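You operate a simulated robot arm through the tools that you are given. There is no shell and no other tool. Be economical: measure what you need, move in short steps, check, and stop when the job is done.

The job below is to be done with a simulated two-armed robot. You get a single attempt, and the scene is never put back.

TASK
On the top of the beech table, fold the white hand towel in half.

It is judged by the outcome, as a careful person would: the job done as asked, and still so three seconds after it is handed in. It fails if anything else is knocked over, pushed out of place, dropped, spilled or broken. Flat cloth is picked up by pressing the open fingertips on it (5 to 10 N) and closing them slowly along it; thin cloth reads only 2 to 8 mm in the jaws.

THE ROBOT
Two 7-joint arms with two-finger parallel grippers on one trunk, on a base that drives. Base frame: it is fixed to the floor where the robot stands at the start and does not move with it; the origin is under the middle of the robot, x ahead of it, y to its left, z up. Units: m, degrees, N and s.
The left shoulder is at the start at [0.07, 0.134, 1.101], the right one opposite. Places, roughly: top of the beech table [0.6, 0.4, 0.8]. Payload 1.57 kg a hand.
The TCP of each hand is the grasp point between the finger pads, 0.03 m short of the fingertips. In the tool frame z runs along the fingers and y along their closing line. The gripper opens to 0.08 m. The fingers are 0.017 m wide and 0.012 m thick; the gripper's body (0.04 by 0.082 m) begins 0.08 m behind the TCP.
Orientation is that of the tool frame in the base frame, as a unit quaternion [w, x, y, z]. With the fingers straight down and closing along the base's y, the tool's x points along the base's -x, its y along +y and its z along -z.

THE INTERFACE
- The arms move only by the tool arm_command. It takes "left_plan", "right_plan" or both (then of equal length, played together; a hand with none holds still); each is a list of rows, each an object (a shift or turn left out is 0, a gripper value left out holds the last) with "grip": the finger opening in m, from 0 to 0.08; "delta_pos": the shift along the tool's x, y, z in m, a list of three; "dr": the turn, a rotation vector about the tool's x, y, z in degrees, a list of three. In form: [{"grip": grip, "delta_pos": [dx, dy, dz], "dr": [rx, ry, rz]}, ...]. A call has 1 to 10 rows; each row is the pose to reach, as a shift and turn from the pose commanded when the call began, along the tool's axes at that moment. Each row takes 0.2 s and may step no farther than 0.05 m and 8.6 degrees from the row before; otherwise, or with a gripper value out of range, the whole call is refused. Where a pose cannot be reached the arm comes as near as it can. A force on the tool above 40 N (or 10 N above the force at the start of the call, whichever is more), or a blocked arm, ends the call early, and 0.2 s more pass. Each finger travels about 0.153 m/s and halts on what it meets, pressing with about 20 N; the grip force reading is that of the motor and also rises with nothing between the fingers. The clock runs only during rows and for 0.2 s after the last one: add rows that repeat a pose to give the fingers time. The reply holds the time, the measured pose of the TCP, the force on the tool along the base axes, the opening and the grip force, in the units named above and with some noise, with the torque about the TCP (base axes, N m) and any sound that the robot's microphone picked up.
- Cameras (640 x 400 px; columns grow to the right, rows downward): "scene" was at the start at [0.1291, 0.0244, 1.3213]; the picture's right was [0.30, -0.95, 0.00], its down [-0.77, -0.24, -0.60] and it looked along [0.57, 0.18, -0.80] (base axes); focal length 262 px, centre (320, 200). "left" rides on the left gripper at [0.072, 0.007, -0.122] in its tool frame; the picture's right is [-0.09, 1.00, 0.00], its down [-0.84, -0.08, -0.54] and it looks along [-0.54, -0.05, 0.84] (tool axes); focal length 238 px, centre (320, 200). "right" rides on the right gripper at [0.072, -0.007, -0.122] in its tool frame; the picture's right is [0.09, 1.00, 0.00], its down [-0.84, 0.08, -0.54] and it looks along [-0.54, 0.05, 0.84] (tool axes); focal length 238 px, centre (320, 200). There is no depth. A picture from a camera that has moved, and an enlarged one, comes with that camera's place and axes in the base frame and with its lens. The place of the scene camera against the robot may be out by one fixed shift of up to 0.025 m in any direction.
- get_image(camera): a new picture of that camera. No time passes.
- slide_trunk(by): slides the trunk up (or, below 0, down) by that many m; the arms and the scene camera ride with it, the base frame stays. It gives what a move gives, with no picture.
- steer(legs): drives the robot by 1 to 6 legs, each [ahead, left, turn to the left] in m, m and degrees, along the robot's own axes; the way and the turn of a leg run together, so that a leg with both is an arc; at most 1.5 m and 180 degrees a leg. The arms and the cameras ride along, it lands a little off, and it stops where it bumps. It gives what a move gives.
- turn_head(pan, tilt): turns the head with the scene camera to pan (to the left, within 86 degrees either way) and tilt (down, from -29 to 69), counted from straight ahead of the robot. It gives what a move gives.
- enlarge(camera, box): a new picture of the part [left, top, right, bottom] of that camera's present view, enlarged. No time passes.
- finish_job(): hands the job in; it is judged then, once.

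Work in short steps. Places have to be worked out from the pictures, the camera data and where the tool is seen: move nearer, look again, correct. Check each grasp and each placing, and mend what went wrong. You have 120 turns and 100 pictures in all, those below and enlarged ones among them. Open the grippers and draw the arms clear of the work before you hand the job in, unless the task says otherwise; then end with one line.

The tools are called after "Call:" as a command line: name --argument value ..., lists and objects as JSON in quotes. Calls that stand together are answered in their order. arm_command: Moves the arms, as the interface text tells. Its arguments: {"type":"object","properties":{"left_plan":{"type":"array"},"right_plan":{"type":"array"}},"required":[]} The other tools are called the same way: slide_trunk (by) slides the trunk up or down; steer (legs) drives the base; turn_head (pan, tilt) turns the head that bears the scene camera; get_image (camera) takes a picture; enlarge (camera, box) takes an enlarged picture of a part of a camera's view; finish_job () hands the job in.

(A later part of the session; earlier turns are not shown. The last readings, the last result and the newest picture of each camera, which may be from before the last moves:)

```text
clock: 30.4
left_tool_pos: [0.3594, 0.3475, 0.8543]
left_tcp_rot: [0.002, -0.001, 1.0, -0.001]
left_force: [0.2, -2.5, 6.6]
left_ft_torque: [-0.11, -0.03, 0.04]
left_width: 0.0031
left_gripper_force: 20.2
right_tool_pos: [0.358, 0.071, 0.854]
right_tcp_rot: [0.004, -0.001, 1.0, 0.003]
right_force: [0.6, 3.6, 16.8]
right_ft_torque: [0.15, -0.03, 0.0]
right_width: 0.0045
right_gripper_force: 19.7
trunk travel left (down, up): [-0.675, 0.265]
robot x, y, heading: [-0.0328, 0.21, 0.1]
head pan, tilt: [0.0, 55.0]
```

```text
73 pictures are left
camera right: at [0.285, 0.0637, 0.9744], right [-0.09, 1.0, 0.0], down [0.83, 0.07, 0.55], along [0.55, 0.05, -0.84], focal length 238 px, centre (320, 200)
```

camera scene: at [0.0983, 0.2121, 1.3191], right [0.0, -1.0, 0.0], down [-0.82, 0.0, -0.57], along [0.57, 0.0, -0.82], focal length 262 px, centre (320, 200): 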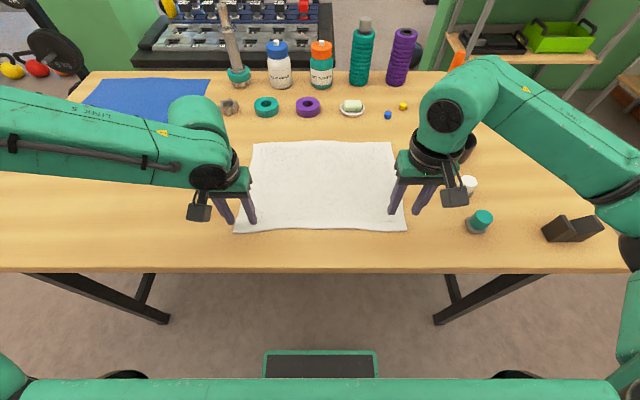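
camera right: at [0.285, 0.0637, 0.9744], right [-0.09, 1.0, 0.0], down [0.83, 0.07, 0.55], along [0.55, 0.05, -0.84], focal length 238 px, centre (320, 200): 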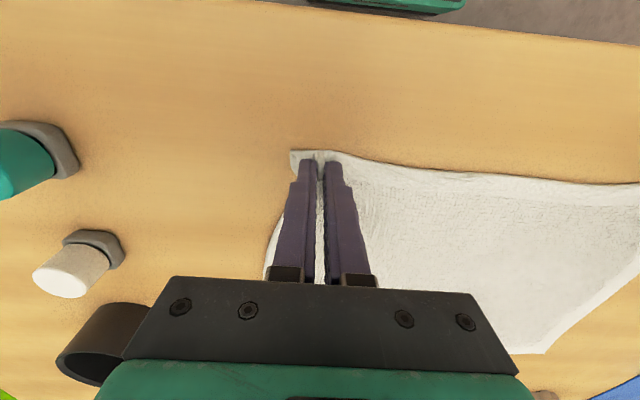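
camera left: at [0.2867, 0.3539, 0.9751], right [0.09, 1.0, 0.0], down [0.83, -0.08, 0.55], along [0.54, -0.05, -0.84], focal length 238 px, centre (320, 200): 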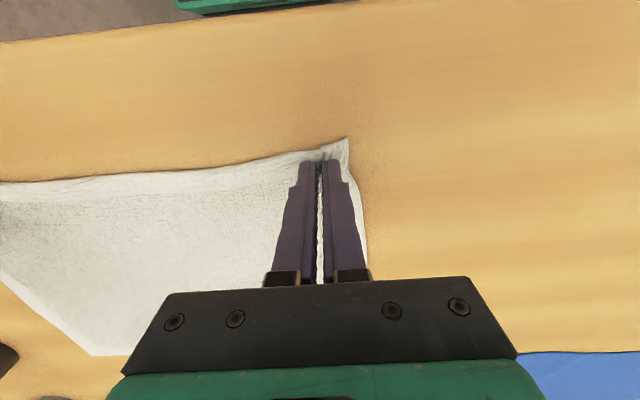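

Both hands have gripped the cloth (3.1 and 4.5 mm). I lift along the first half of the folding arc and check.

Call:
arm_command --left_plan '[{"delta_pos": [0, 0, -0.02]}, {"delta_pos": [-0.007, 0, -0.04]}, {"delta_pos": [-0.027, 0, -0.064]}, {"delta_pos": [-0.058, 0, -0.087]}, {"delta_pos": [-0.096, 0, -0.098]}]' --right_plan '[{"delta_pos": [0, 0, -0.02]}, {"delta_pos": [-0.007, 0, -0.04]}, {"delta_pos": [-0.027, 0, -0.064]}, {"delta_pos": [-0.058, 0, -0.087]}, {"delta_pos": [-0.096, 0, -0.098]}]'

Call:
get_image --camera "scene"

Call:
get_image --camera "left"

Call:
get_image --camera "right"

```text
clock: 31.6
left_tool_pos: [0.4594, 0.3487, 0.9494]
left_tcp_rot: [-0.001, -0.001, 1.0, -0.001]
left_force: [0.1, -3.3, -0.4]
left_ft_torque: [-0.11, 0.04, 0.01]
left_width: 0.0025
left_gripper_force: 20.0
right_tool_pos: [0.4577, 0.069, 0.9503]
right_tcp_rot: [0.0, 0.0, 1.0, 0.002]
right_force: [-0.1, 4.6, -0.2]
right_ft_torque: [0.09, 0.06, 0.0]
right_width: 0.0045
right_gripper_force: 20.5
trunk travel left (down, up): [-0.675, 0.265]
robot x, y, heading: [-0.031, 0.2051, 0.2]
head pan, tilt: [0.0, 55.0]
```

```text
72 pictures are left
camera scene: at [0.1025, 0.213, 1.3186], right [0.0, -1.0, 0.0], down [-0.82, 0.0, -0.57], along [0.57, 0.0, -0.82], focal length 262 px, centre (320, 200)
```

scene: 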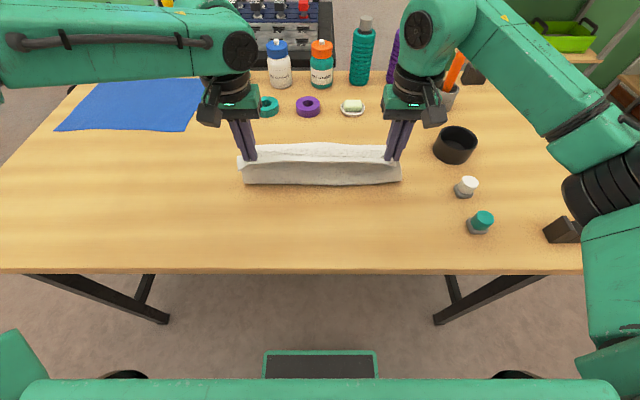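

```text
71 pictures are left
camera left: at [0.3869, 0.3549, 1.071], right [0.09, 1.0, 0.0], down [0.84, -0.07, 0.54], along [0.54, -0.05, -0.84], focal length 238 px, centre (320, 200)
```

left: 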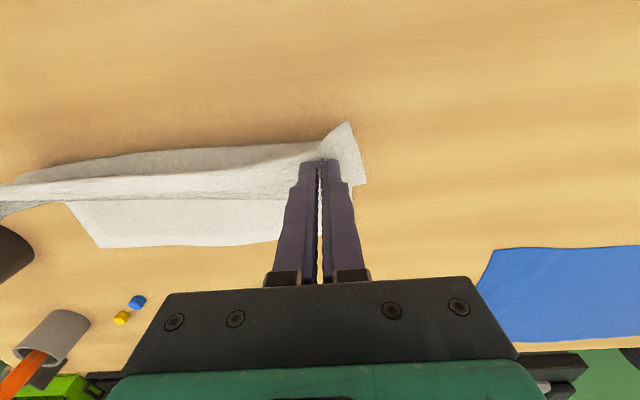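

```text
70 pictures are left
camera right: at [0.3856, 0.0637, 1.0715], right [-0.09, 1.0, 0.0], down [0.84, 0.08, 0.54], along [0.54, 0.05, -0.84], focal length 238 px, centre (320, 200)
```

right: 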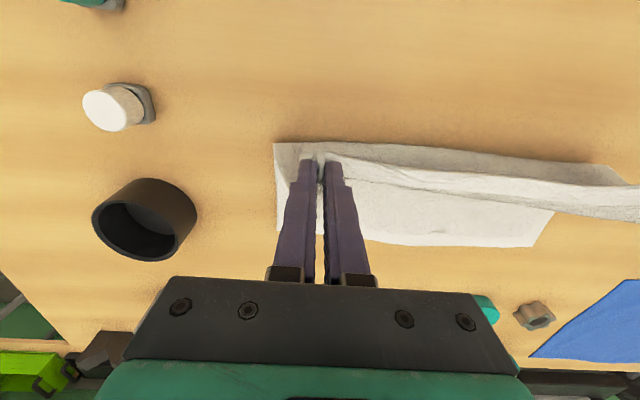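

The near edge is lifted cleanly and the far half lies still; the far edge is at x≈0.60. I complete the arc and lower the near edge onto it.

Call:
arm_command --left_plan '[{"delta_pos": [-0.035, 0, 0]}, {"delta_pos": [-0.07, 0, 0.01]}, {"delta_pos": [-0.1, 0, 0.028]}, {"delta_pos": [-0.12, 0, 0.052]}, {"delta_pos": [-0.13, 0, 0.075]}]' --right_plan '[{"delta_pos": [-0.035, 0, 0]}, {"delta_pos": [-0.07, 0, 0.01]}, {"delta_pos": [-0.1, 0, 0.028]}, {"delta_pos": [-0.12, 0, 0.052]}, {"delta_pos": [-0.13, 0, 0.075]}]'

Call:
get_image --camera "scene"

Call:
get_image --camera "left"

Call:
get_image --camera "right"

```text
clock: 32.8
left_tool_pos: [0.5038, 0.3922, 0.8994]
left_tcp_rot: [0.0, -0.001, 1.0, 0.001]
left_force: [0.6, 0.2, 0.3]
left_ft_torque: [0.01, 0.01, -0.01]
left_width: 0.0
left_gripper_force: 20.2
left hand out of reach, approached as far as the arm can: row 1, 2, 3, 4, 5
right_tool_pos: [0.5709, 0.0746, 0.8829]
right_tcp_rot: [0.005, 0.001, 1.0, 0.002]
right_force: [-1.0, -0.8, -0.1]
right_ft_torque: [-0.03, -0.03, 0.02]
right_width: 0.0041
right_gripper_force: 19.8
right hand out of reach, approached as far as the arm can: row 4, 5
trunk travel left (down, up): [-0.675, 0.265]
robot x, y, heading: [-0.0303, 0.2074, 0.1]
head pan, tilt: [0.0, 55.0]
```

```text
69 pictures are left
camera scene: at [0.0989, 0.2119, 1.3191], right [0.0, -1.0, 0.0], down [-0.82, 0.0, -0.57], along [0.57, 0.0, -0.82], focal length 262 px, centre (320, 200)
```

scene: 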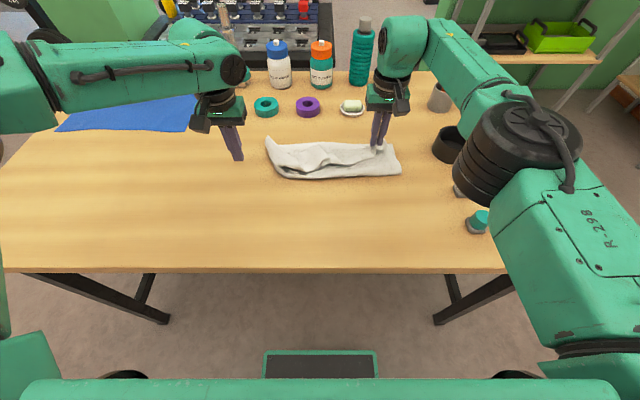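

```text
68 pictures are left
camera left: at [0.4315, 0.3983, 1.0207], right [0.09, 1.0, 0.0], down [0.84, -0.08, 0.54], along [0.54, -0.05, -0.84], focal length 238 px, centre (320, 200)
```

left: 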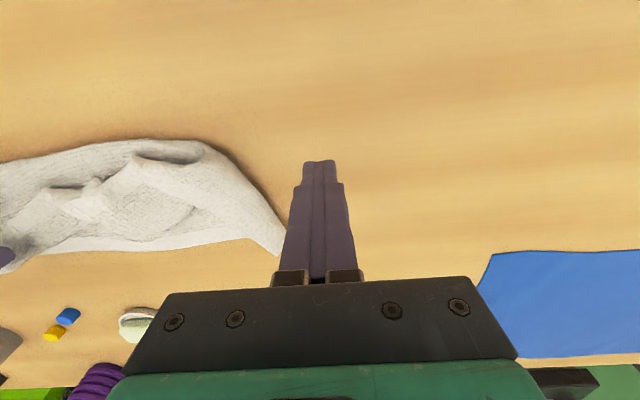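

```text
67 pictures are left
camera right: at [0.4975, 0.0678, 1.0037], right [-0.09, 1.0, 0.0], down [0.83, 0.07, 0.55], along [0.55, 0.05, -0.84], focal length 238 px, centre (320, 200)
```

right: 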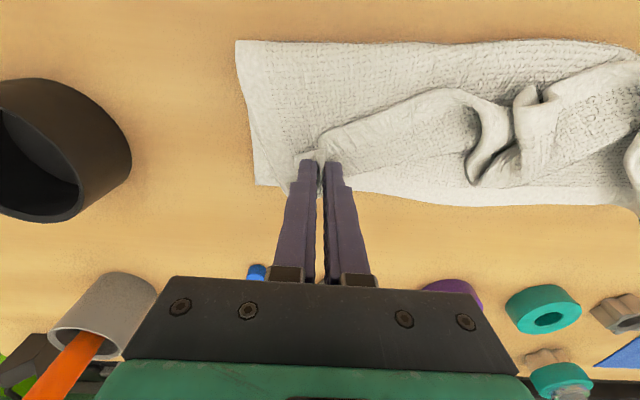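

The left hand hit its limit and slipped off its corner; the right corner is still held. I'll finish right first: pull the right hand back while holding, raise the left clear, then drive ahead so both reach the far edge.

Call:
arm_command --left_plan '[{"delta_pos": [0, 0, -0.03]}, {"delta_pos": [0, 0.0, -0.06]}, {"delta_pos": [0, 0.02, -0.08]}]' --right_plan '[{"delta_pos": [0.015, 0, -0.015]}, {"delta_pos": [0.035, 0, -0.025]}, {"delta_pos": [0.06, 0, -0.03]}]'

Call:
steer --legs '[[0.07, 0, 0]]'

Call:
get_image --camera "right"

Call:
get_image --camera "left"

```text
clock: 33.6
left_tool_pos: [0.5036, 0.41, 0.982]
left_tcp_rot: [0.001, -0.001, 1.0, 0.001]
left_force: [-0.1, 0.0, -0.4]
left_ft_torque: [0.03, -0.04, 0.0]
left_width: 0.0001
left_gripper_force: 19.7
right_tool_pos: [0.5095, 0.0743, 0.914]
right_tcp_rot: [0.002, 0.001, 1.0, 0.002]
right_force: [-0.7, 0.2, -0.1]
right_ft_torque: [-0.03, 0.0, -0.02]
right_width: 0.0041
right_gripper_force: 20.0
trunk travel left (down, up): [-0.675, 0.265]
robot x, y, heading: [-0.0337, 0.2118, 0.0]
head pan, tilt: [0.0, 55.0]
```

```text
clock: 34.6
left_tool_pos: [0.5735, 0.4089, 0.9822]
left_tcp_rot: [0.002, -0.001, 1.0, 0.0]
left_force: [-0.5, -0.3, -0.2]
left_ft_torque: [0.0, 0.0, -0.01]
left_width: 0.0
left_gripper_force: 19.7
right_tool_pos: [0.5778, 0.0752, 0.9138]
right_tcp_rot: [0.003, 0.001, 1.0, 0.004]
right_force: [0.6, -0.8, 0.2]
right_ft_torque: [0.03, 0.01, 0.06]
right_width: 0.0043
right_gripper_force: 19.5
trunk travel left (down, up): [-0.675, 0.265]
robot x, y, heading: [0.0357, 0.2119, 0.1]
head pan, tilt: [0.0, 55.0]
```

```text
66 pictures are left
camera right: at [0.5055, 0.069, 1.035], right [-0.09, 1.0, 0.0], down [0.83, 0.07, 0.55], along [0.54, 0.05, -0.84], focal length 238 px, centre (320, 200)
```

right: 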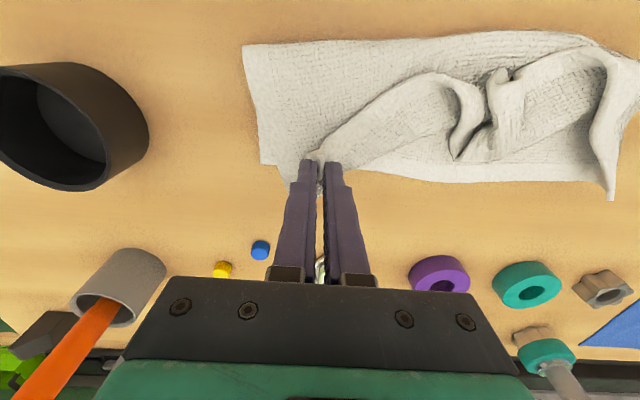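

```text
65 pictures are left
camera left: at [0.5001, 0.4154, 1.1036], right [0.09, 1.0, 0.0], down [0.84, -0.08, 0.54], along [0.54, -0.05, -0.84], focal length 238 px, centre (320, 200)
```

left: 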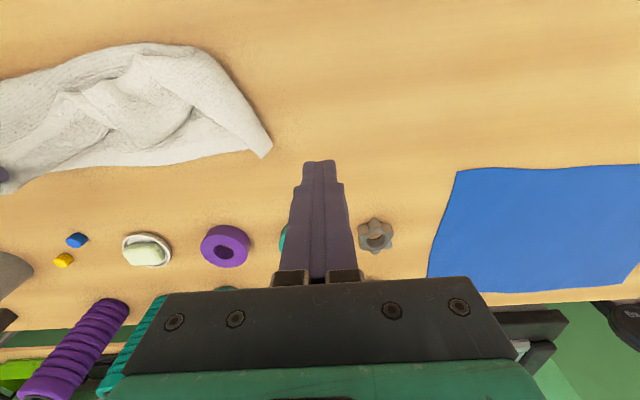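

The right hand is reachable now. I place the right corner at (0.592, 0.060) and lower it.

Call:
arm_command --right_plan '[{"delta_pos": [-0.008, -0.008, 0.015]}, {"delta_pos": [-0.014, -0.015, 0.035]}, {"delta_pos": [-0.016, -0.015, 0.052]}]'

Call:
get_image --camera "right"

Call:
enlarge --camera "left" --box '[0, 20, 300, 200]'

Call:
enlarge --camera "scene" --box '[200, 100, 460, 260]'

```text
clock: 35.5
left_tool_pos: [0.5732, 0.4092, 0.9819]
left_tcp_rot: [0.0, -0.001, 1.0, 0.0]
left_force: [-0.5, 0.4, -0.4]
left_ft_torque: [0.0, 0.01, 0.02]
left_width: 0.0002
left_gripper_force: 20.2
right_tool_pos: [0.5971, 0.0597, 0.8618]
right_tcp_rot: [0.004, 0.001, 1.0, 0.003]
right_force: [-0.1, -0.2, 5.2]
right_ft_torque: [-0.02, -0.01, 0.05]
right_width: 0.0039
right_gripper_force: 19.4
trunk travel left (down, up): [-0.675, 0.265]
robot x, y, heading: [0.0395, 0.2087, -0.1]
head pan, tilt: [0.0, 55.0]
```

```text
64 pictures are left
camera right: at [0.5233, 0.0533, 0.9829], right [-0.09, 1.0, 0.0], down [0.83, 0.07, 0.55], along [0.55, 0.05, -0.84], focal length 238 px, centre (320, 200)
```

right: 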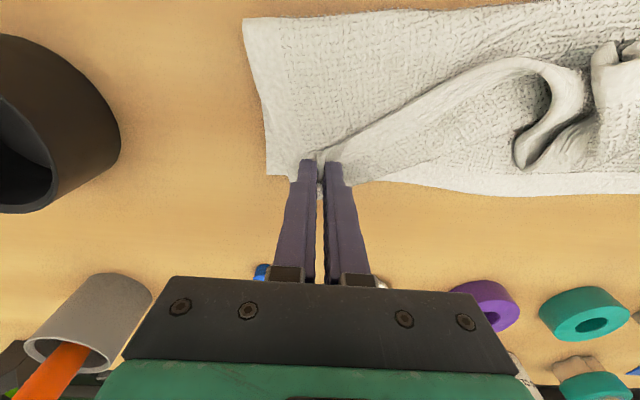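

```text
2.13 times, centred on (150, 110) of left
camera zoom: at [0.5005, 0.4156, 1.1034], right [0.09, 1.0, 0.0], down [0.84, -0.08, 0.54], along [0.54, -0.05, -0.84], focal length 508 px, centre (683, 392)
```

zoom: 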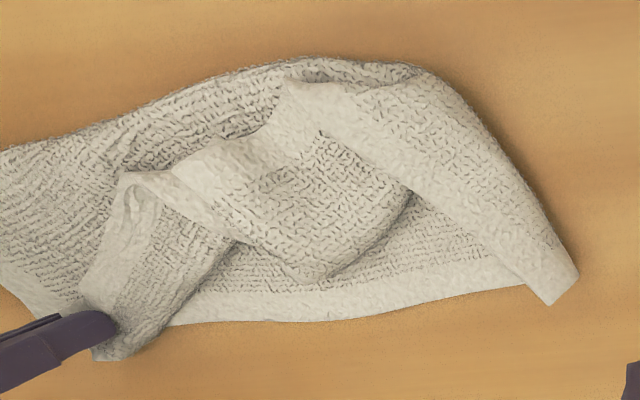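

```text
2.46 times, centred on (330, 180) of scene
camera zoom: at [0.1668, 0.2125, 1.3192], right [0.0, -1.0, 0.0], down [-0.82, 0.0, -0.57], along [0.57, 0.0, -0.82], focal length 644 px, centre (295, 249)
```

zoom: 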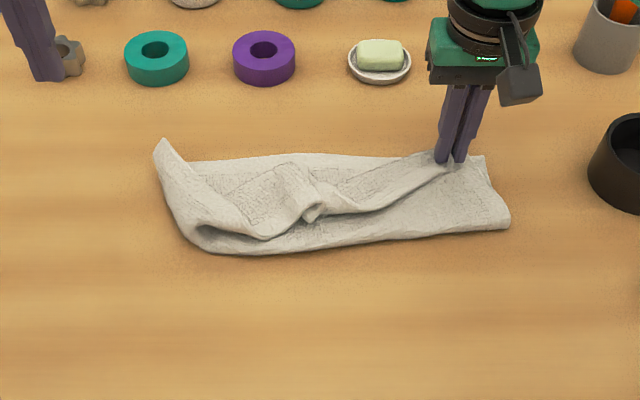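

The right corner sits on the far right corner. I release it and lift the right hand to view what the left part looks like.

Call:
arm_command --right_plan '[{"grip": 0.01}, {"grip": 0.02}, {"grip": 0.02, "delta_pos": [0, 0, -0.03]}, {"grip": 0.02, "delta_pos": [0.01, 0, -0.07]}, {"grip": 0.02, "delta_pos": [0.04, 0, -0.11]}]'

Call:
enlarge --camera "scene" --box '[200, 100, 460, 260]'

Call:
get_image --camera "right"

```text
clock: 36.6
left_tool_pos: [0.573, 0.4095, 0.9818]
left_tcp_rot: [0.002, -0.001, 1.0, 0.0]
left_force: [0.2, 1.0, 0.0]
left_ft_torque: [-0.03, 0.0, -0.04]
left_width: 0.0001
left_gripper_force: 20.2
right_tool_pos: [0.5526, 0.06, 0.9722]
right_tcp_rot: [0.002, 0.002, 1.0, 0.002]
right_force: [0.0, -0.4, -0.5]
right_ft_torque: [0.03, -0.01, 0.0]
right_width: 0.0199
right_gripper_force: 0.0
trunk travel left (down, up): [-0.675, 0.265]
robot x, y, heading: [0.0345, 0.2089, 0.0]
head pan, tilt: [0.0, 55.0]
```

```text
2.46 times, centred on (330, 180) of scene
camera zoom: at [0.1661, 0.2118, 1.3191], right [0.0, -1.0, 0.0], down [-0.82, 0.0, -0.57], along [0.57, 0.0, -0.82], focal length 644 px, centre (295, 249)
```

zoom: 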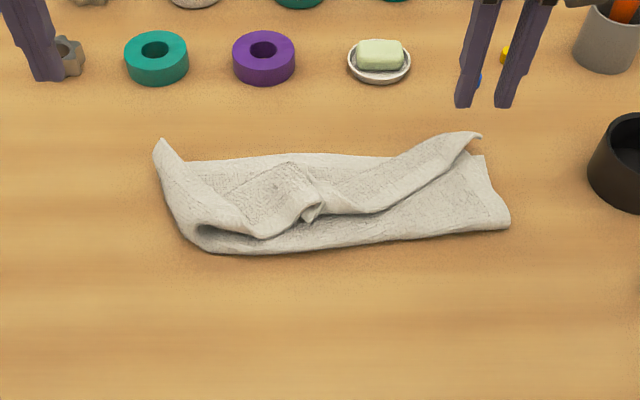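

```text
60 pictures are left
camera right: at [0.48, 0.0538, 1.0935], right [-0.09, 1.0, 0.0], down [0.83, 0.07, 0.55], along [0.54, 0.05, -0.84], focal length 238 px, centre (320, 200)
```

right: 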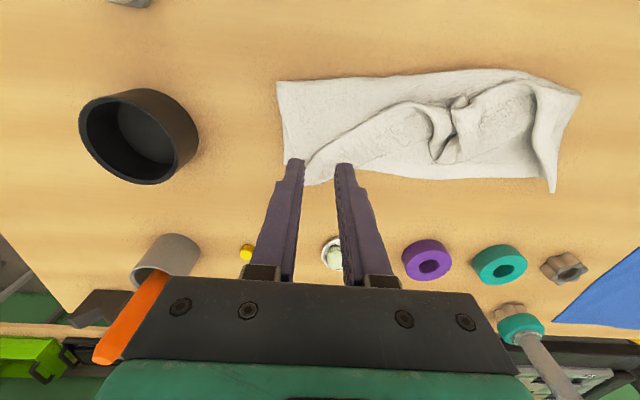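

Both near corners (the raised tips left and right) actually landed at the far edge; the left side is just pulled inwards with slack in the middle. I'll reposition the robot so the left arm works comfortably (more to its own side), then grab the left tip and pull it out.

Call:
arm_command --right_plan '[{"delta_pos": [0.03, 0, -0.03]}, {"delta_pos": [0.06, 0, -0.06]}, {"delta_pos": [0.1, 0, -0.07]}]' --left_plan '[{"grip": 0.04, "delta_pos": [0.0, 0.02, -0.01]}, {"delta_pos": [0.0, 0.05, -0.02]}, {"delta_pos": [0.0, 0.08, -0.02]}]'

Call:
steer --legs '[[0.07, -0.12, 0]]'

Call:
get_image --camera "left"

Call:
get_image --camera "scene"

```text
clock: 37.5
left_tool_pos: [0.5721, 0.4893, 0.9998]
left_tcp_rot: [0.0, -0.001, 1.0, 0.001]
left_force: [-0.8, 0.3, -0.7]
left_ft_torque: [0.0, 0.0, 0.0]
left_width: 0.04
left_gripper_force: 0.2
right_tool_pos: [0.4512, 0.0583, 1.0406]
right_tcp_rot: [0.002, 0.001, 1.0, 0.002]
right_force: [0.0, -0.5, -0.2]
right_ft_torque: [0.02, -0.01, -0.03]
right_width: 0.02
right_gripper_force: 0.1
trunk travel left (down, up): [-0.675, 0.265]
robot x, y, heading: [0.0377, 0.2118, 0.2]
head pan, tilt: [0.0, 55.0]
```

```text
clock: 38.8
left_tool_pos: [0.6417, 0.37, 0.9994]
left_tcp_rot: [0.002, -0.001, 1.0, -0.001]
left_force: [1.2, 0.8, -0.3]
left_ft_torque: [0.04, -0.03, -0.02]
left_width: 0.0402
left_gripper_force: 0.1
right_tool_pos: [0.5225, -0.0601, 1.0413]
right_tcp_rot: [0.002, 0.0, 1.0, 0.002]
right_force: [0.0, -0.4, -0.8]
right_ft_torque: [0.0, -0.01, -0.01]
right_width: 0.0198
right_gripper_force: 0.0
trunk travel left (down, up): [-0.675, 0.265]
robot x, y, heading: [0.1056, 0.0888, 0.4]
head pan, tilt: [0.0, 55.0]
```

```text
59 pictures are left
camera left: at [0.5697, 0.3758, 1.1214], right [0.09, 1.0, 0.0], down [0.84, -0.07, 0.54], along [0.54, -0.05, -0.84], focal length 238 px, centre (320, 200)
```

left: 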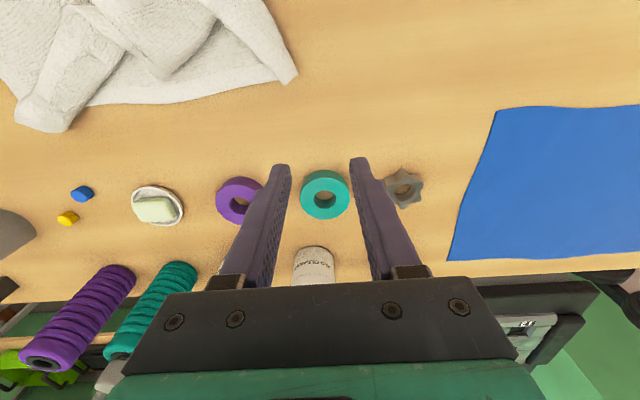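

```text
58 pictures are left
camera scene: at [0.2368, 0.093, 1.3191], right [0.0, -1.0, 0.0], down [-0.82, 0.0, -0.57], along [0.57, 0.0, -0.82], focal length 262 px, centre (320, 200)
```

scene: 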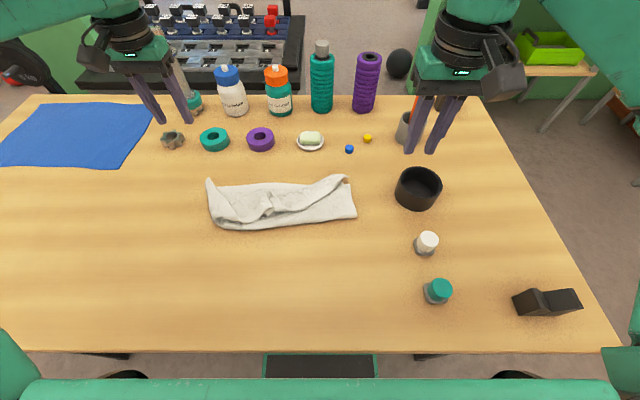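

The left tip is at about (0.593, 0.348, 0.85). I move the left hand above it and look.

Call:
arm_command --left_plan '[{"delta_pos": [0.03, -0.01, 0.0]}, {"delta_pos": [0.054, -0.022, 0.03]}, {"delta_pos": [0.054, -0.022, 0.07]}]'

Call:
get_image --camera "left"

```text
clock: 39.6
left_tool_pos: [0.5912, 0.3447, 0.9269]
left_tcp_rot: [0.0, -0.001, 1.0, -0.001]
left_force: [0.6, -0.1, 0.3]
left_ft_torque: [-0.03, -0.01, -0.01]
left_width: 0.0401
left_gripper_force: 0.1
right_tool_pos: [0.5242, -0.0612, 1.0393]
right_tcp_rot: [0.0, 0.0, 1.0, 0.003]
right_force: [-0.5, -0.5, 0.7]
right_ft_torque: [0.0, 0.04, -0.04]
right_width: 0.0201
right_gripper_force: 0.0
trunk travel left (down, up): [-0.675, 0.265]
robot x, y, heading: [0.109, 0.0882, 0.3]
head pan, tilt: [0.0, 55.0]
```

```text
57 pictures are left
camera left: at [0.5189, 0.3507, 1.0492], right [0.09, 1.0, 0.0], down [0.84, -0.07, 0.54], along [0.54, -0.05, -0.84], focal length 238 px, centre (320, 200)
```

left: 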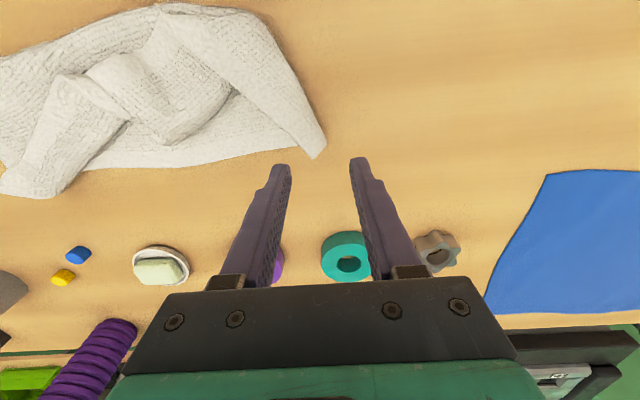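

Tip lies between the open fingers' projection. I lower to TCP z≈0.86 and look before closing.

Call:
arm_command --left_plan '[{"delta_pos": [0.005, -0.004, 0.03]}, {"delta_pos": [0.008, -0.006, 0.05]}, {"delta_pos": [0.008, -0.006, 0.065]}]'

Call:
get_image --camera "left"

```text
clock: 40.4
left_tool_pos: [0.5814, 0.3404, 0.864]
left_tcp_rot: [0.001, -0.001, 1.0, 0.0]
left_force: [-0.4, 0.1, -0.9]
left_ft_torque: [0.01, -0.01, 0.03]
left_width: 0.0399
left_gripper_force: 0.0
right_tool_pos: [0.5237, -0.0615, 1.0402]
right_tcp_rot: [0.002, 0.0, 1.0, 0.004]
right_force: [1.3, 0.2, -0.1]
right_ft_torque: [0.0, -0.01, 0.03]
right_width: 0.0199
right_gripper_force: 0.1
trunk travel left (down, up): [-0.675, 0.265]
robot x, y, heading: [0.108, 0.0898, 0.3]
head pan, tilt: [0.0, 55.0]
```

```text
56 pictures are left
camera left: at [0.509, 0.346, 0.9857], right [0.09, 1.0, 0.0], down [0.84, -0.07, 0.54], along [0.54, -0.05, -0.84], focal length 238 px, centre (320, 200)
```

left: 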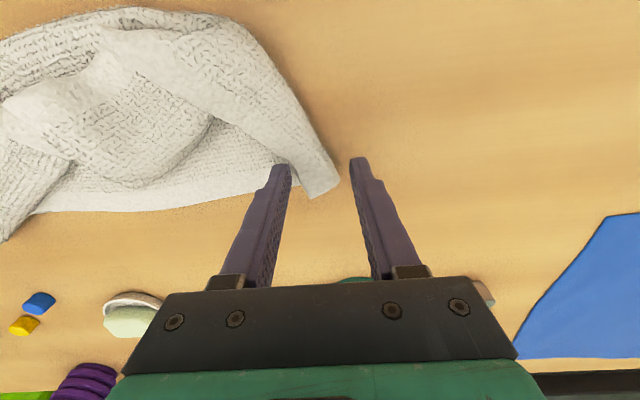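

The tip is between the fingers; close slowly.

Call:
arm_command --left_plan '[{"grip": 0.03}, {"grip": 0.02, "delta_pos": [0, -0.002, 0]}, {"grip": 0.01, "delta_pos": [0, -0.003, 0]}, {"grip": 0.0, "delta_pos": [0, -0.003, 0]}, {"grip": 0.0, "delta_pos": [0, -0.003, 0]}]'

Call:
get_image --camera "left"

```text
clock: 41.6
left_tool_pos: [0.5814, 0.3369, 0.8657]
left_tcp_rot: [0.002, -0.002, 1.0, 0.0]
left_force: [-0.7, 0.0, 0.1]
left_ft_torque: [-0.01, -0.02, 0.01]
left_width: 0.0037
left_gripper_force: 20.0
right_tool_pos: [0.5228, -0.0614, 1.0404]
right_tcp_rot: [0.002, 0.0, 1.0, 0.004]
right_force: [0.6, -0.1, 0.3]
right_ft_torque: [-0.01, 0.01, -0.01]
right_width: 0.02
right_gripper_force: 0.1
trunk travel left (down, up): [-0.675, 0.265]
robot x, y, heading: [0.1073, 0.0912, 0.3]
head pan, tilt: [0.0, 55.0]
```

```text
55 pictures are left
camera left: at [0.5088, 0.3433, 0.9861], right [0.09, 1.0, 0.0], down [0.84, -0.07, 0.54], along [0.54, -0.05, -0.84], focal length 238 px, centre (320, 200)
```

left: 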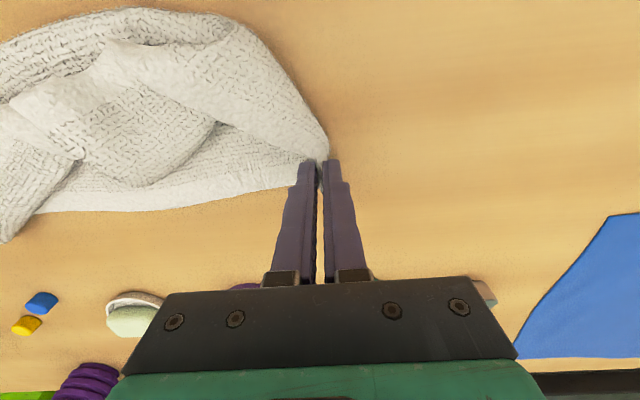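

Gripped (3.7 mm). I lift it a little to see which corner this is.

Call:
arm_command --left_plan '[{"delta_pos": [0, 0, -0.03]}, {"delta_pos": [0, 0, -0.06]}]'

Call:
get_image --camera "left"

Call:
enlarge --camera "scene" --box '[140, 120, 400, 280]'

```text
clock: 42.2
left_tool_pos: [0.5818, 0.3385, 0.9257]
left_tcp_rot: [0.002, -0.001, 1.0, -0.001]
left_force: [-0.9, 0.4, -0.5]
left_ft_torque: [0.02, 0.0, 0.0]
left_width: 0.0039
left_gripper_force: 19.8
right_tool_pos: [0.5231, -0.0622, 1.0399]
right_tcp_rot: [0.001, 0.0, 1.0, 0.002]
right_force: [0.3, -0.4, -0.2]
right_ft_torque: [0.0, 0.0, 0.02]
right_width: 0.0202
right_gripper_force: 0.1
trunk travel left (down, up): [-0.675, 0.265]
robot x, y, heading: [0.1051, 0.0881, 0.3]
head pan, tilt: [0.0, 55.0]
```

```text
54 pictures are left
camera left: at [0.5084, 0.3441, 1.048], right [0.09, 1.0, 0.0], down [0.84, -0.08, 0.54], along [0.54, -0.05, -0.84], focal length 238 px, centre (320, 200)
```

left: 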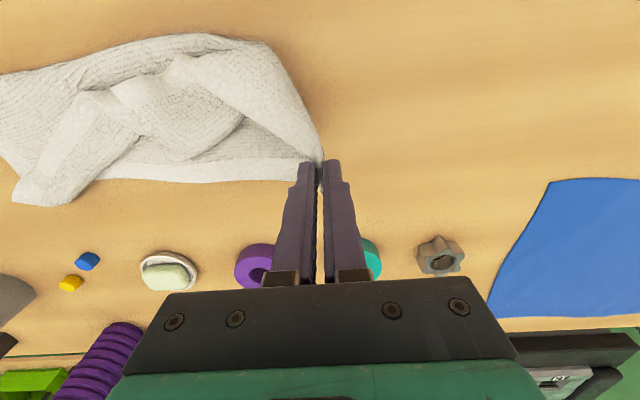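

```text
2.46 times, centred on (270, 200) of scene
camera zoom: at [0.237, 0.0914, 1.319], right [0.0, -1.0, 0.0], down [-0.82, 0.0, -0.57], along [0.57, 0.0, -0.82], focal length 644 px, centre (443, 200)
```

zoom: 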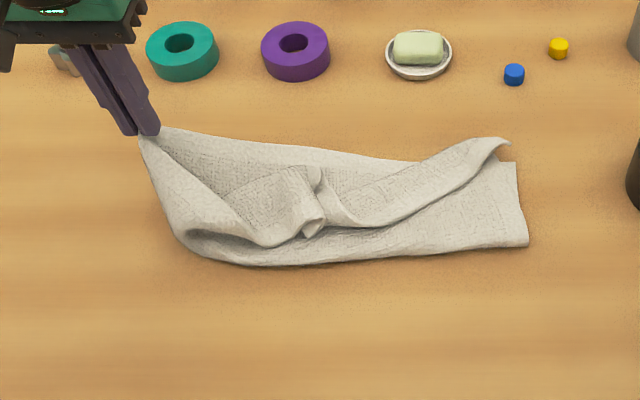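

The far edge rises with it, so this is the far-left (bottom layer) corner with its border curled over. I carry it left and down to its original place (~(0.59, 0.39)) to uncurl the side.

Call:
arm_command --left_plan '[{"delta_pos": [0, 0.03, -0.01]}, {"delta_pos": [0, 0.06, 0.01]}, {"delta_pos": [-0.005, 0.075, 0.035]}, {"delta_pos": [-0.01, 0.075, 0.06]}]'

Call:
get_image --camera "left"

Call:
enlarge --camera "scene" --box '[140, 120, 400, 280]'

```text
clock: 43.2
left_tool_pos: [0.5895, 0.4143, 0.8655]
left_tcp_rot: [0.001, -0.002, 1.0, 0.0]
left_force: [-0.5, 0.6, -0.8]
left_ft_torque: [-0.03, 0.0, -0.02]
left_width: 0.0039
left_gripper_force: 19.8
right_tool_pos: [0.524, -0.0602, 1.0405]
right_tcp_rot: [0.002, 0.0, 1.0, 0.003]
right_force: [0.5, -0.4, 0.1]
right_ft_torque: [-0.03, 0.0, 0.01]
right_width: 0.0198
right_gripper_force: 0.0
trunk travel left (down, up): [-0.675, 0.265]
robot x, y, heading: [0.1067, 0.0922, 0.1]
head pan, tilt: [0.0, 55.0]
```

```text
52 pictures are left
camera left: at [0.517, 0.4207, 0.9869], right [0.09, 1.0, 0.0], down [0.84, -0.07, 0.54], along [0.54, -0.05, -0.84], focal length 238 px, centre (320, 200)
```

left: 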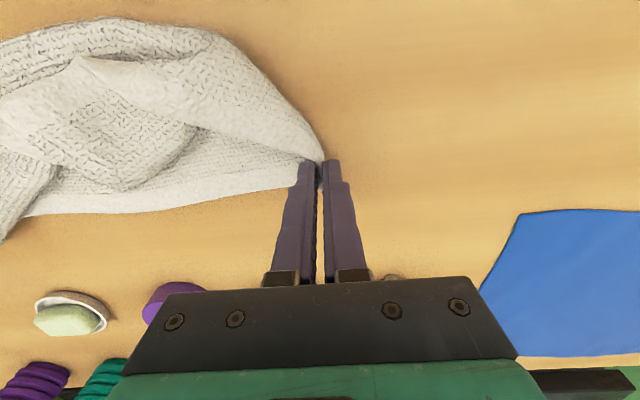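

```text
2.46 times, centred on (270, 200) of scene
camera zoom: at [0.2381, 0.0917, 1.319], right [0.0, -1.0, 0.0], down [-0.82, 0.0, -0.57], along [0.57, 0.0, -0.82], focal length 644 px, centre (443, 200)
```

zoom: 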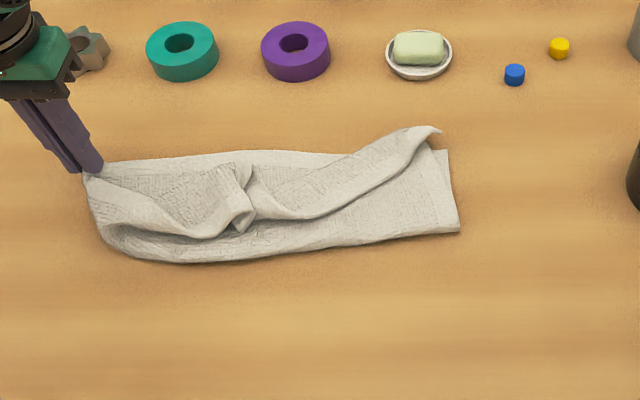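

The whole towel slid left, which is harmless. The near-left corner must be in the central bunch; I release here and move up to look from directly above the bunch.

Call:
arm_command --left_plan '[{"delta_pos": [0, 0, 0.008]}, {"grip": 0.015, "delta_pos": [0, 0, 0.008]}, {"grip": 0.03, "delta_pos": [0, 0, 0.008]}, {"grip": 0.03, "delta_pos": [0, 0, -0.03]}, {"delta_pos": [0.03, 0, -0.06]}, {"delta_pos": [0.07, -0.02, -0.08]}, {"delta_pos": [0.11, -0.04, -0.09]}]'

Call:
get_image --camera "left"

Call:
enlarge --camera "scene" --box '[140, 140, 350, 270]'

```text
clock: 44.8
left_tool_pos: [0.4774, 0.3725, 0.9524]
left_tcp_rot: [0.001, -0.002, 1.0, -0.001]
left_force: [-0.3, 0.1, 0.0]
left_ft_torque: [0.01, 0.01, 0.0]
left_width: 0.03
left_gripper_force: 0.0
right_tool_pos: [0.5222, -0.0613, 1.041]
right_tcp_rot: [0.002, 0.001, 1.0, 0.003]
right_force: [0.2, -0.5, -0.8]
right_ft_torque: [-0.02, 0.0, -0.02]
right_width: 0.0198
right_gripper_force: 0.1
trunk travel left (down, up): [-0.675, 0.265]
robot x, y, heading: [0.1093, 0.0916, -0.2]
head pan, tilt: [0.0, 55.0]
```

```text
50 pictures are left
camera left: at [0.4046, 0.3784, 1.0746], right [0.09, 1.0, 0.0], down [0.84, -0.07, 0.54], along [0.54, -0.05, -0.84], focal length 238 px, centre (320, 200)
```

left: 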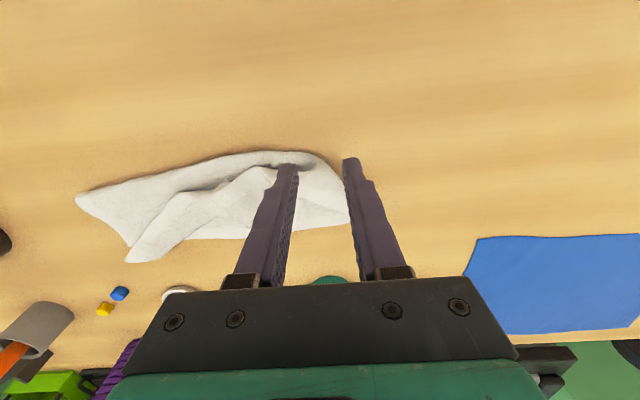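

```text
3.05 times, centred on (245, 205) of scene
camera zoom: at [0.236, 0.0916, 1.3191], right [0.0, -1.0, 0.0], down [-0.82, 0.0, -0.57], along [0.57, 0.0, -0.82], focal length 797 px, centre (549, 185)
```

zoom: 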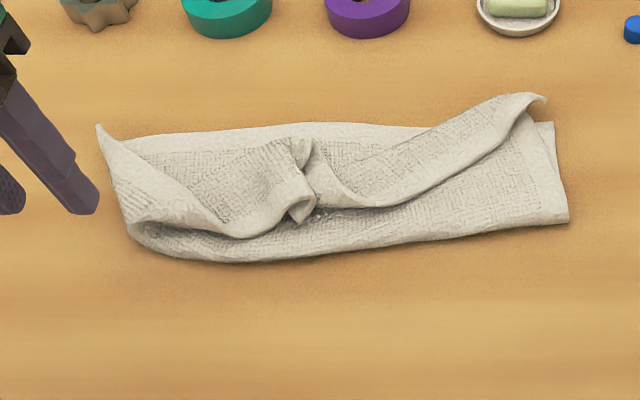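

I move the left hand for a closer, top-down look at the bunch.

Call:
arm_command --left_plan '[{"delta_pos": [-0.04, -0.015, -0.01]}, {"delta_pos": [-0.08, -0.03, -0.01]}, {"delta_pos": [-0.12, -0.04, -0.01]}]'

Call:
enlarge --camera "left" --box '[0, 0, 340, 212]'

```text
clock: 45.6
left_tool_pos: [0.6019, 0.3347, 0.9635]
left_tcp_rot: [0.0, -0.002, 1.0, -0.001]
left_force: [0.6, 0.2, 0.3]
left_ft_torque: [0.0, 0.04, -0.02]
left_width: 0.03
left_gripper_force: 0.0
right_tool_pos: [0.5246, -0.0624, 1.0387]
right_tcp_rot: [0.0, 0.0, 1.0, 0.003]
right_force: [-0.2, -0.4, 0.2]
right_ft_torque: [0.02, -0.01, 0.01]
right_width: 0.0203
right_gripper_force: 0.0
trunk travel left (down, up): [-0.675, 0.265]
robot x, y, heading: [0.1061, 0.0896, 0.5]
head pan, tilt: [0.0, 55.0]
```

```text
1.88 times, centred on (170, 106) of left
camera zoom: at [0.5297, 0.3397, 1.0852], right [0.09, 1.0, 0.0], down [0.84, -0.07, 0.54], along [0.54, -0.05, -0.84], focal length 449 px, centre (602, 377)
```

zoom: 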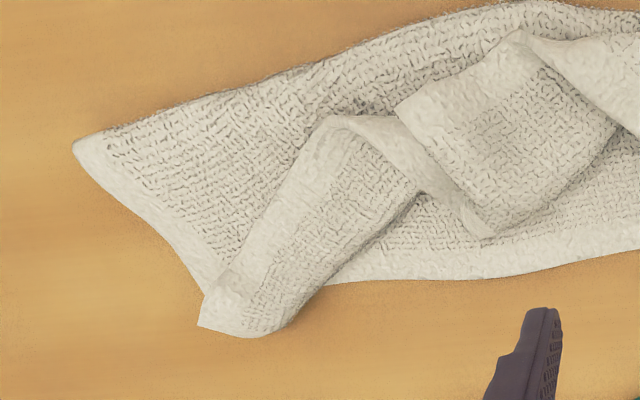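

Now it's clear: the near-left corner lies flat on the base at about (0.592, 0.268), with its edge doubled back. I move the left gripper above it.

Call:
arm_command --left_plan '[{"grip": 0.03, "delta_pos": [0.01, -0.035, 0.01]}, {"delta_pos": [0.017, -0.066, 0.035]}, {"delta_pos": [0.017, -0.066, 0.065]}, {"delta_pos": [0.017, -0.066, 0.085]}]'

Call:
get_image --camera "left"

```text
clock: 46.6
left_tool_pos: [0.5859, 0.2672, 0.8782]
left_tcp_rot: [0.001, -0.002, 1.0, -0.001]
left_force: [0.3, -0.5, -0.7]
left_ft_torque: [-0.02, 0.01, 0.02]
left_width: 0.0299
left_gripper_force: 0.0
right_tool_pos: [0.5229, -0.0614, 1.0393]
right_tcp_rot: [0.002, 0.001, 1.0, 0.003]
right_force: [-0.1, 0.6, -0.5]
right_ft_torque: [-0.01, 0.03, -0.02]
right_width: 0.0198
right_gripper_force: 0.0
trunk travel left (down, up): [-0.675, 0.265]
robot x, y, heading: [0.1061, 0.0928, 0.0]
head pan, tilt: [0.0, 55.0]
```

```text
47 pictures are left
camera left: at [0.513, 0.2732, 0.9999], right [0.09, 1.0, 0.0], down [0.84, -0.07, 0.54], along [0.54, -0.05, -0.84], focal length 238 px, centre (320, 200)
```

left: 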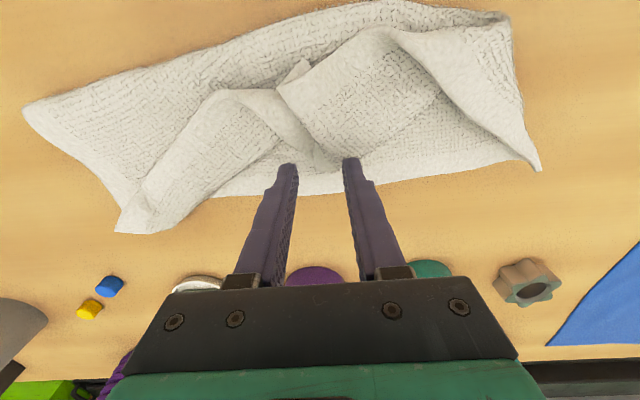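

The corner sits right between the fingertips. I lower to just touching.

Call:
arm_command --left_plan '[{"delta_pos": [0, 0.002, 0.01]}, {"delta_pos": [0, 0.002, 0.018]}, {"delta_pos": [0, 0.002, 0.021]}]'

Call:
get_image --camera "left"

```text
clock: 47.4
left_tool_pos: [0.5844, 0.2695, 0.8586]
left_tcp_rot: [0.002, -0.002, 1.0, 0.0]
left_force: [0.7, 0.7, 3.4]
left_ft_torque: [0.03, -0.01, 0.0]
left_width: 0.0307
left_gripper_force: 0.3
right_tool_pos: [0.5199, -0.0605, 1.0413]
right_tcp_rot: [0.001, 0.0, 1.0, 0.003]
right_force: [0.5, -0.2, 0.6]
right_ft_torque: [-0.03, 0.01, -0.01]
right_width: 0.0199
right_gripper_force: 0.0
trunk travel left (down, up): [-0.675, 0.265]
robot x, y, heading: [0.1086, 0.0872, 0.3]
head pan, tilt: [0.0, 55.0]
```

```text
46 pictures are left
camera left: at [0.5124, 0.275, 0.9805], right [0.09, 1.0, 0.0], down [0.84, -0.07, 0.54], along [0.54, -0.05, -0.84], focal length 238 px, centre (320, 200)
```

left: 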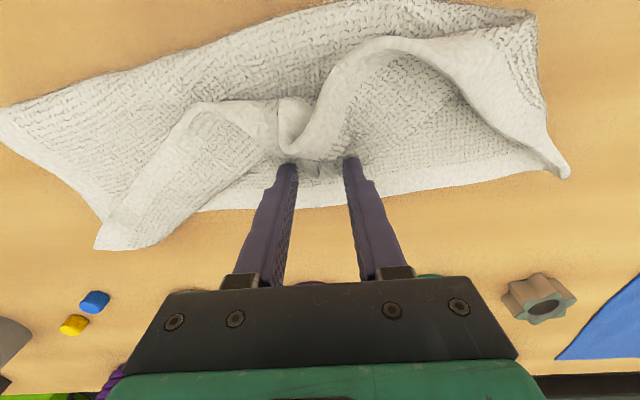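

In light contact (3.4 N); the corner is between the fingers. Close slowly, then lift.

Call:
arm_command --left_plan '[{"grip": 0.024}, {"grip": 0.016}, {"grip": 0.008}, {"grip": 0.0}, {"grip": 0.0}, {"grip": 0.0, "delta_pos": [0, 0, -0.03]}, {"grip": 0.0, "delta_pos": [0, 0, -0.06]}]'

Call:
get_image --camera "left"

Call:
enlarge --camera "scene" --box '[140, 120, 400, 280]'

```text
clock: 49.0
left_tool_pos: [0.5848, 0.2677, 0.9191]
left_tcp_rot: [0.001, -0.002, 1.0, 0.001]
left_force: [0.6, 0.7, -0.1]
left_ft_torque: [-0.02, -0.03, 0.02]
left_width: 0.0068
left_gripper_force: 20.3
right_tool_pos: [0.5215, -0.062, 1.0414]
right_tcp_rot: [0.002, 0.0, 1.0, 0.003]
right_force: [0.3, 0.3, -0.1]
right_ft_torque: [-0.03, 0.04, 0.0]
right_width: 0.0201
right_gripper_force: 0.1
trunk travel left (down, up): [-0.675, 0.265]
robot x, y, heading: [0.1073, 0.0859, 0.1]
head pan, tilt: [0.0, 55.0]
```

```text
45 pictures are left
camera left: at [0.5125, 0.2735, 1.0418], right [0.09, 1.0, 0.0], down [0.84, -0.07, 0.54], along [0.54, -0.05, -0.84], focal length 238 px, centre (320, 200)
```

left: 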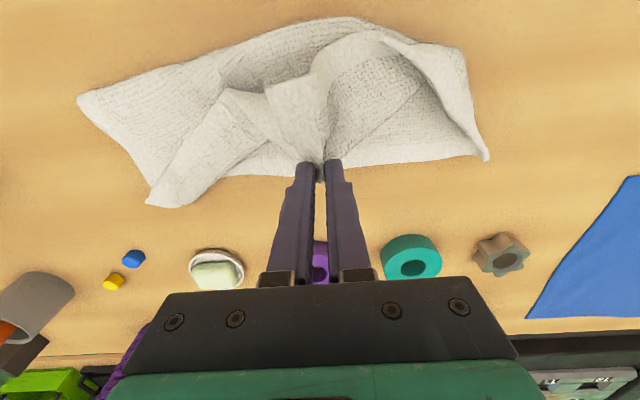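

```text
2.46 times, centred on (270, 200) of scene
camera zoom: at [0.2367, 0.0915, 1.319], right [0.0, -1.0, 0.0], down [-0.82, 0.0, -0.57], along [0.57, 0.0, -0.82], focal length 644 px, centre (443, 200)
```

zoom: 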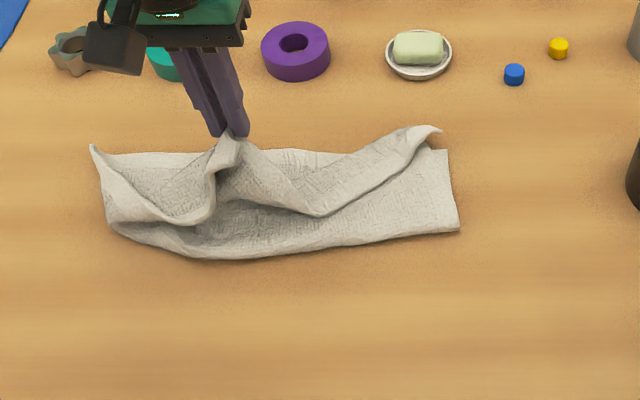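

Grasp is 6.8 mm thick. I carry it up, slightly back and to the left to see the corner unfold.

Call:
arm_command --left_plan '[{"delta_pos": [0.02, 0.03, -0.01]}, {"delta_pos": [0.035, 0.06, -0.015]}, {"delta_pos": [0.035, 0.09, -0.015]}]'

Call:
get_image --camera "left"

Call:
enlarge --camera "scene" --box '[140, 120, 400, 280]'

```text
clock: 49.8
left_tool_pos: [0.5478, 0.3589, 0.9313]
left_tcp_rot: [0.0, -0.002, 1.0, -0.002]
left_force: [-0.4, -0.4, 0.1]
left_ft_torque: [-0.03, -0.02, 0.03]
left_width: 0.0069
left_gripper_force: 19.8
right_tool_pos: [0.5245, -0.0599, 1.0406]
right_tcp_rot: [0.002, 0.0, 1.0, 0.002]
right_force: [0.3, 0.5, -0.1]
right_ft_torque: [-0.02, -0.02, -0.02]
right_width: 0.0201
right_gripper_force: 0.0
trunk travel left (down, up): [-0.675, 0.265]
robot x, y, heading: [0.1099, 0.0895, 0.1]
head pan, tilt: [0.0, 55.0]
```

```text
43 pictures are left
camera left: at [0.4762, 0.3651, 1.0543], right [0.09, 1.0, 0.0], down [0.84, -0.07, 0.54], along [0.54, -0.05, -0.84], focal length 238 px, centre (320, 200)
```

left: 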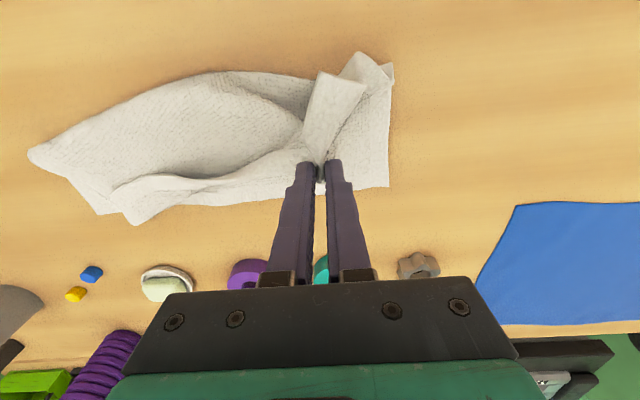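

```text
2.46 times, centred on (270, 200) of scene
camera zoom: at [0.2381, 0.0926, 1.3189], right [0.0, -1.0, 0.0], down [-0.82, 0.0, -0.57], along [0.57, 0.0, -0.82], focal length 644 px, centre (443, 200)
```

zoom: 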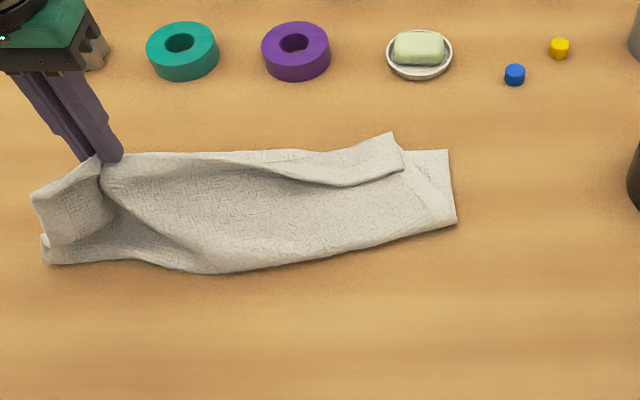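

Excellent – the near edge is now straight from the right corner to the hand, with just a ~10 cm corner flap folded back. I lay the gripped point down on the far edge and release.

Call:
arm_command --left_plan '[{"delta_pos": [-0.025, -0.003, 0.02]}, {"delta_pos": [-0.042, -0.006, 0.045]}, {"delta_pos": [-0.048, -0.008, 0.068]}, {"grip": 0.015, "delta_pos": [-0.048, -0.008, 0.07]}, {"grip": 0.03, "delta_pos": [-0.048, -0.008, 0.07]}, {"grip": 0.03, "delta_pos": [-0.048, -0.008, 0.04]}, {"grip": 0.03, "delta_pos": [-0.05, 0.015, 0.0]}, {"grip": 0.03, "delta_pos": [-0.05, 0.05, -0.02]}]'

Call:
get_image --camera "left"

Call:
enlarge --camera "scene" --box '[140, 120, 400, 280]'

```text
clock: 51.6
left_tool_pos: [0.599, 0.4091, 0.9551]
left_tcp_rot: [0.0, -0.002, 1.0, -0.001]
left_force: [-0.1, 0.4, 0.7]
left_ft_torque: [0.0, 0.01, -0.01]
left_width: 0.0297
left_gripper_force: 0.1
right_tool_pos: [0.5232, -0.0603, 1.041]
right_tcp_rot: [0.003, 0.0, 1.0, 0.002]
right_force: [-0.5, 0.4, -0.1]
right_ft_torque: [0.01, -0.01, 0.0]
right_width: 0.0199
right_gripper_force: 0.1
trunk travel left (down, up): [-0.675, 0.265]
robot x, y, heading: [0.1052, 0.0906, -0.1]
head pan, tilt: [0.0, 55.0]
```

```text
41 pictures are left
camera left: at [0.5263, 0.4155, 1.0764], right [0.09, 1.0, 0.0], down [0.84, -0.07, 0.54], along [0.54, -0.05, -0.84], focal length 238 px, centre (320, 200)
```

left: 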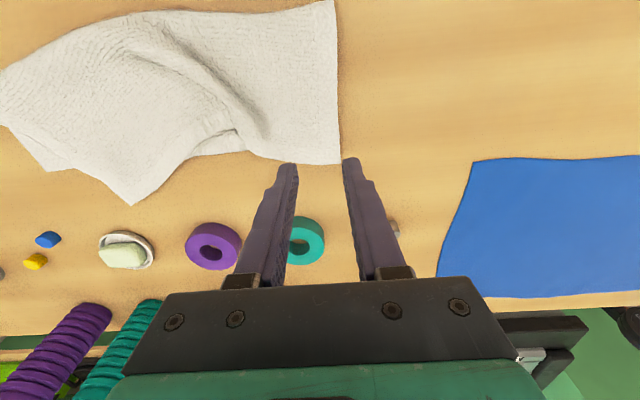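

```text
2.46 times, centred on (270, 200) of scene
camera zoom: at [0.2371, 0.0932, 1.319], right [0.0, -1.0, 0.0], down [-0.82, 0.0, -0.57], along [0.57, 0.0, -0.82], focal length 644 px, centre (443, 200)
```

zoom: 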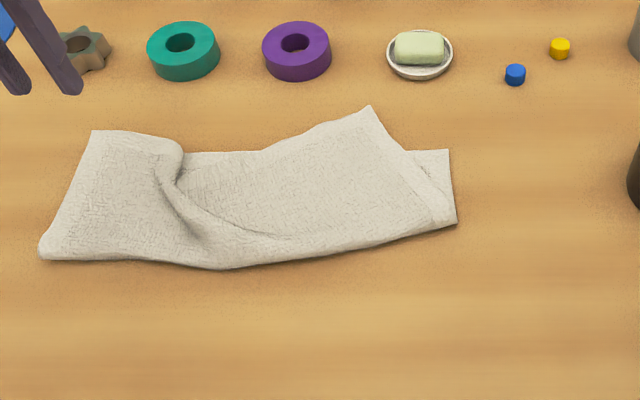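

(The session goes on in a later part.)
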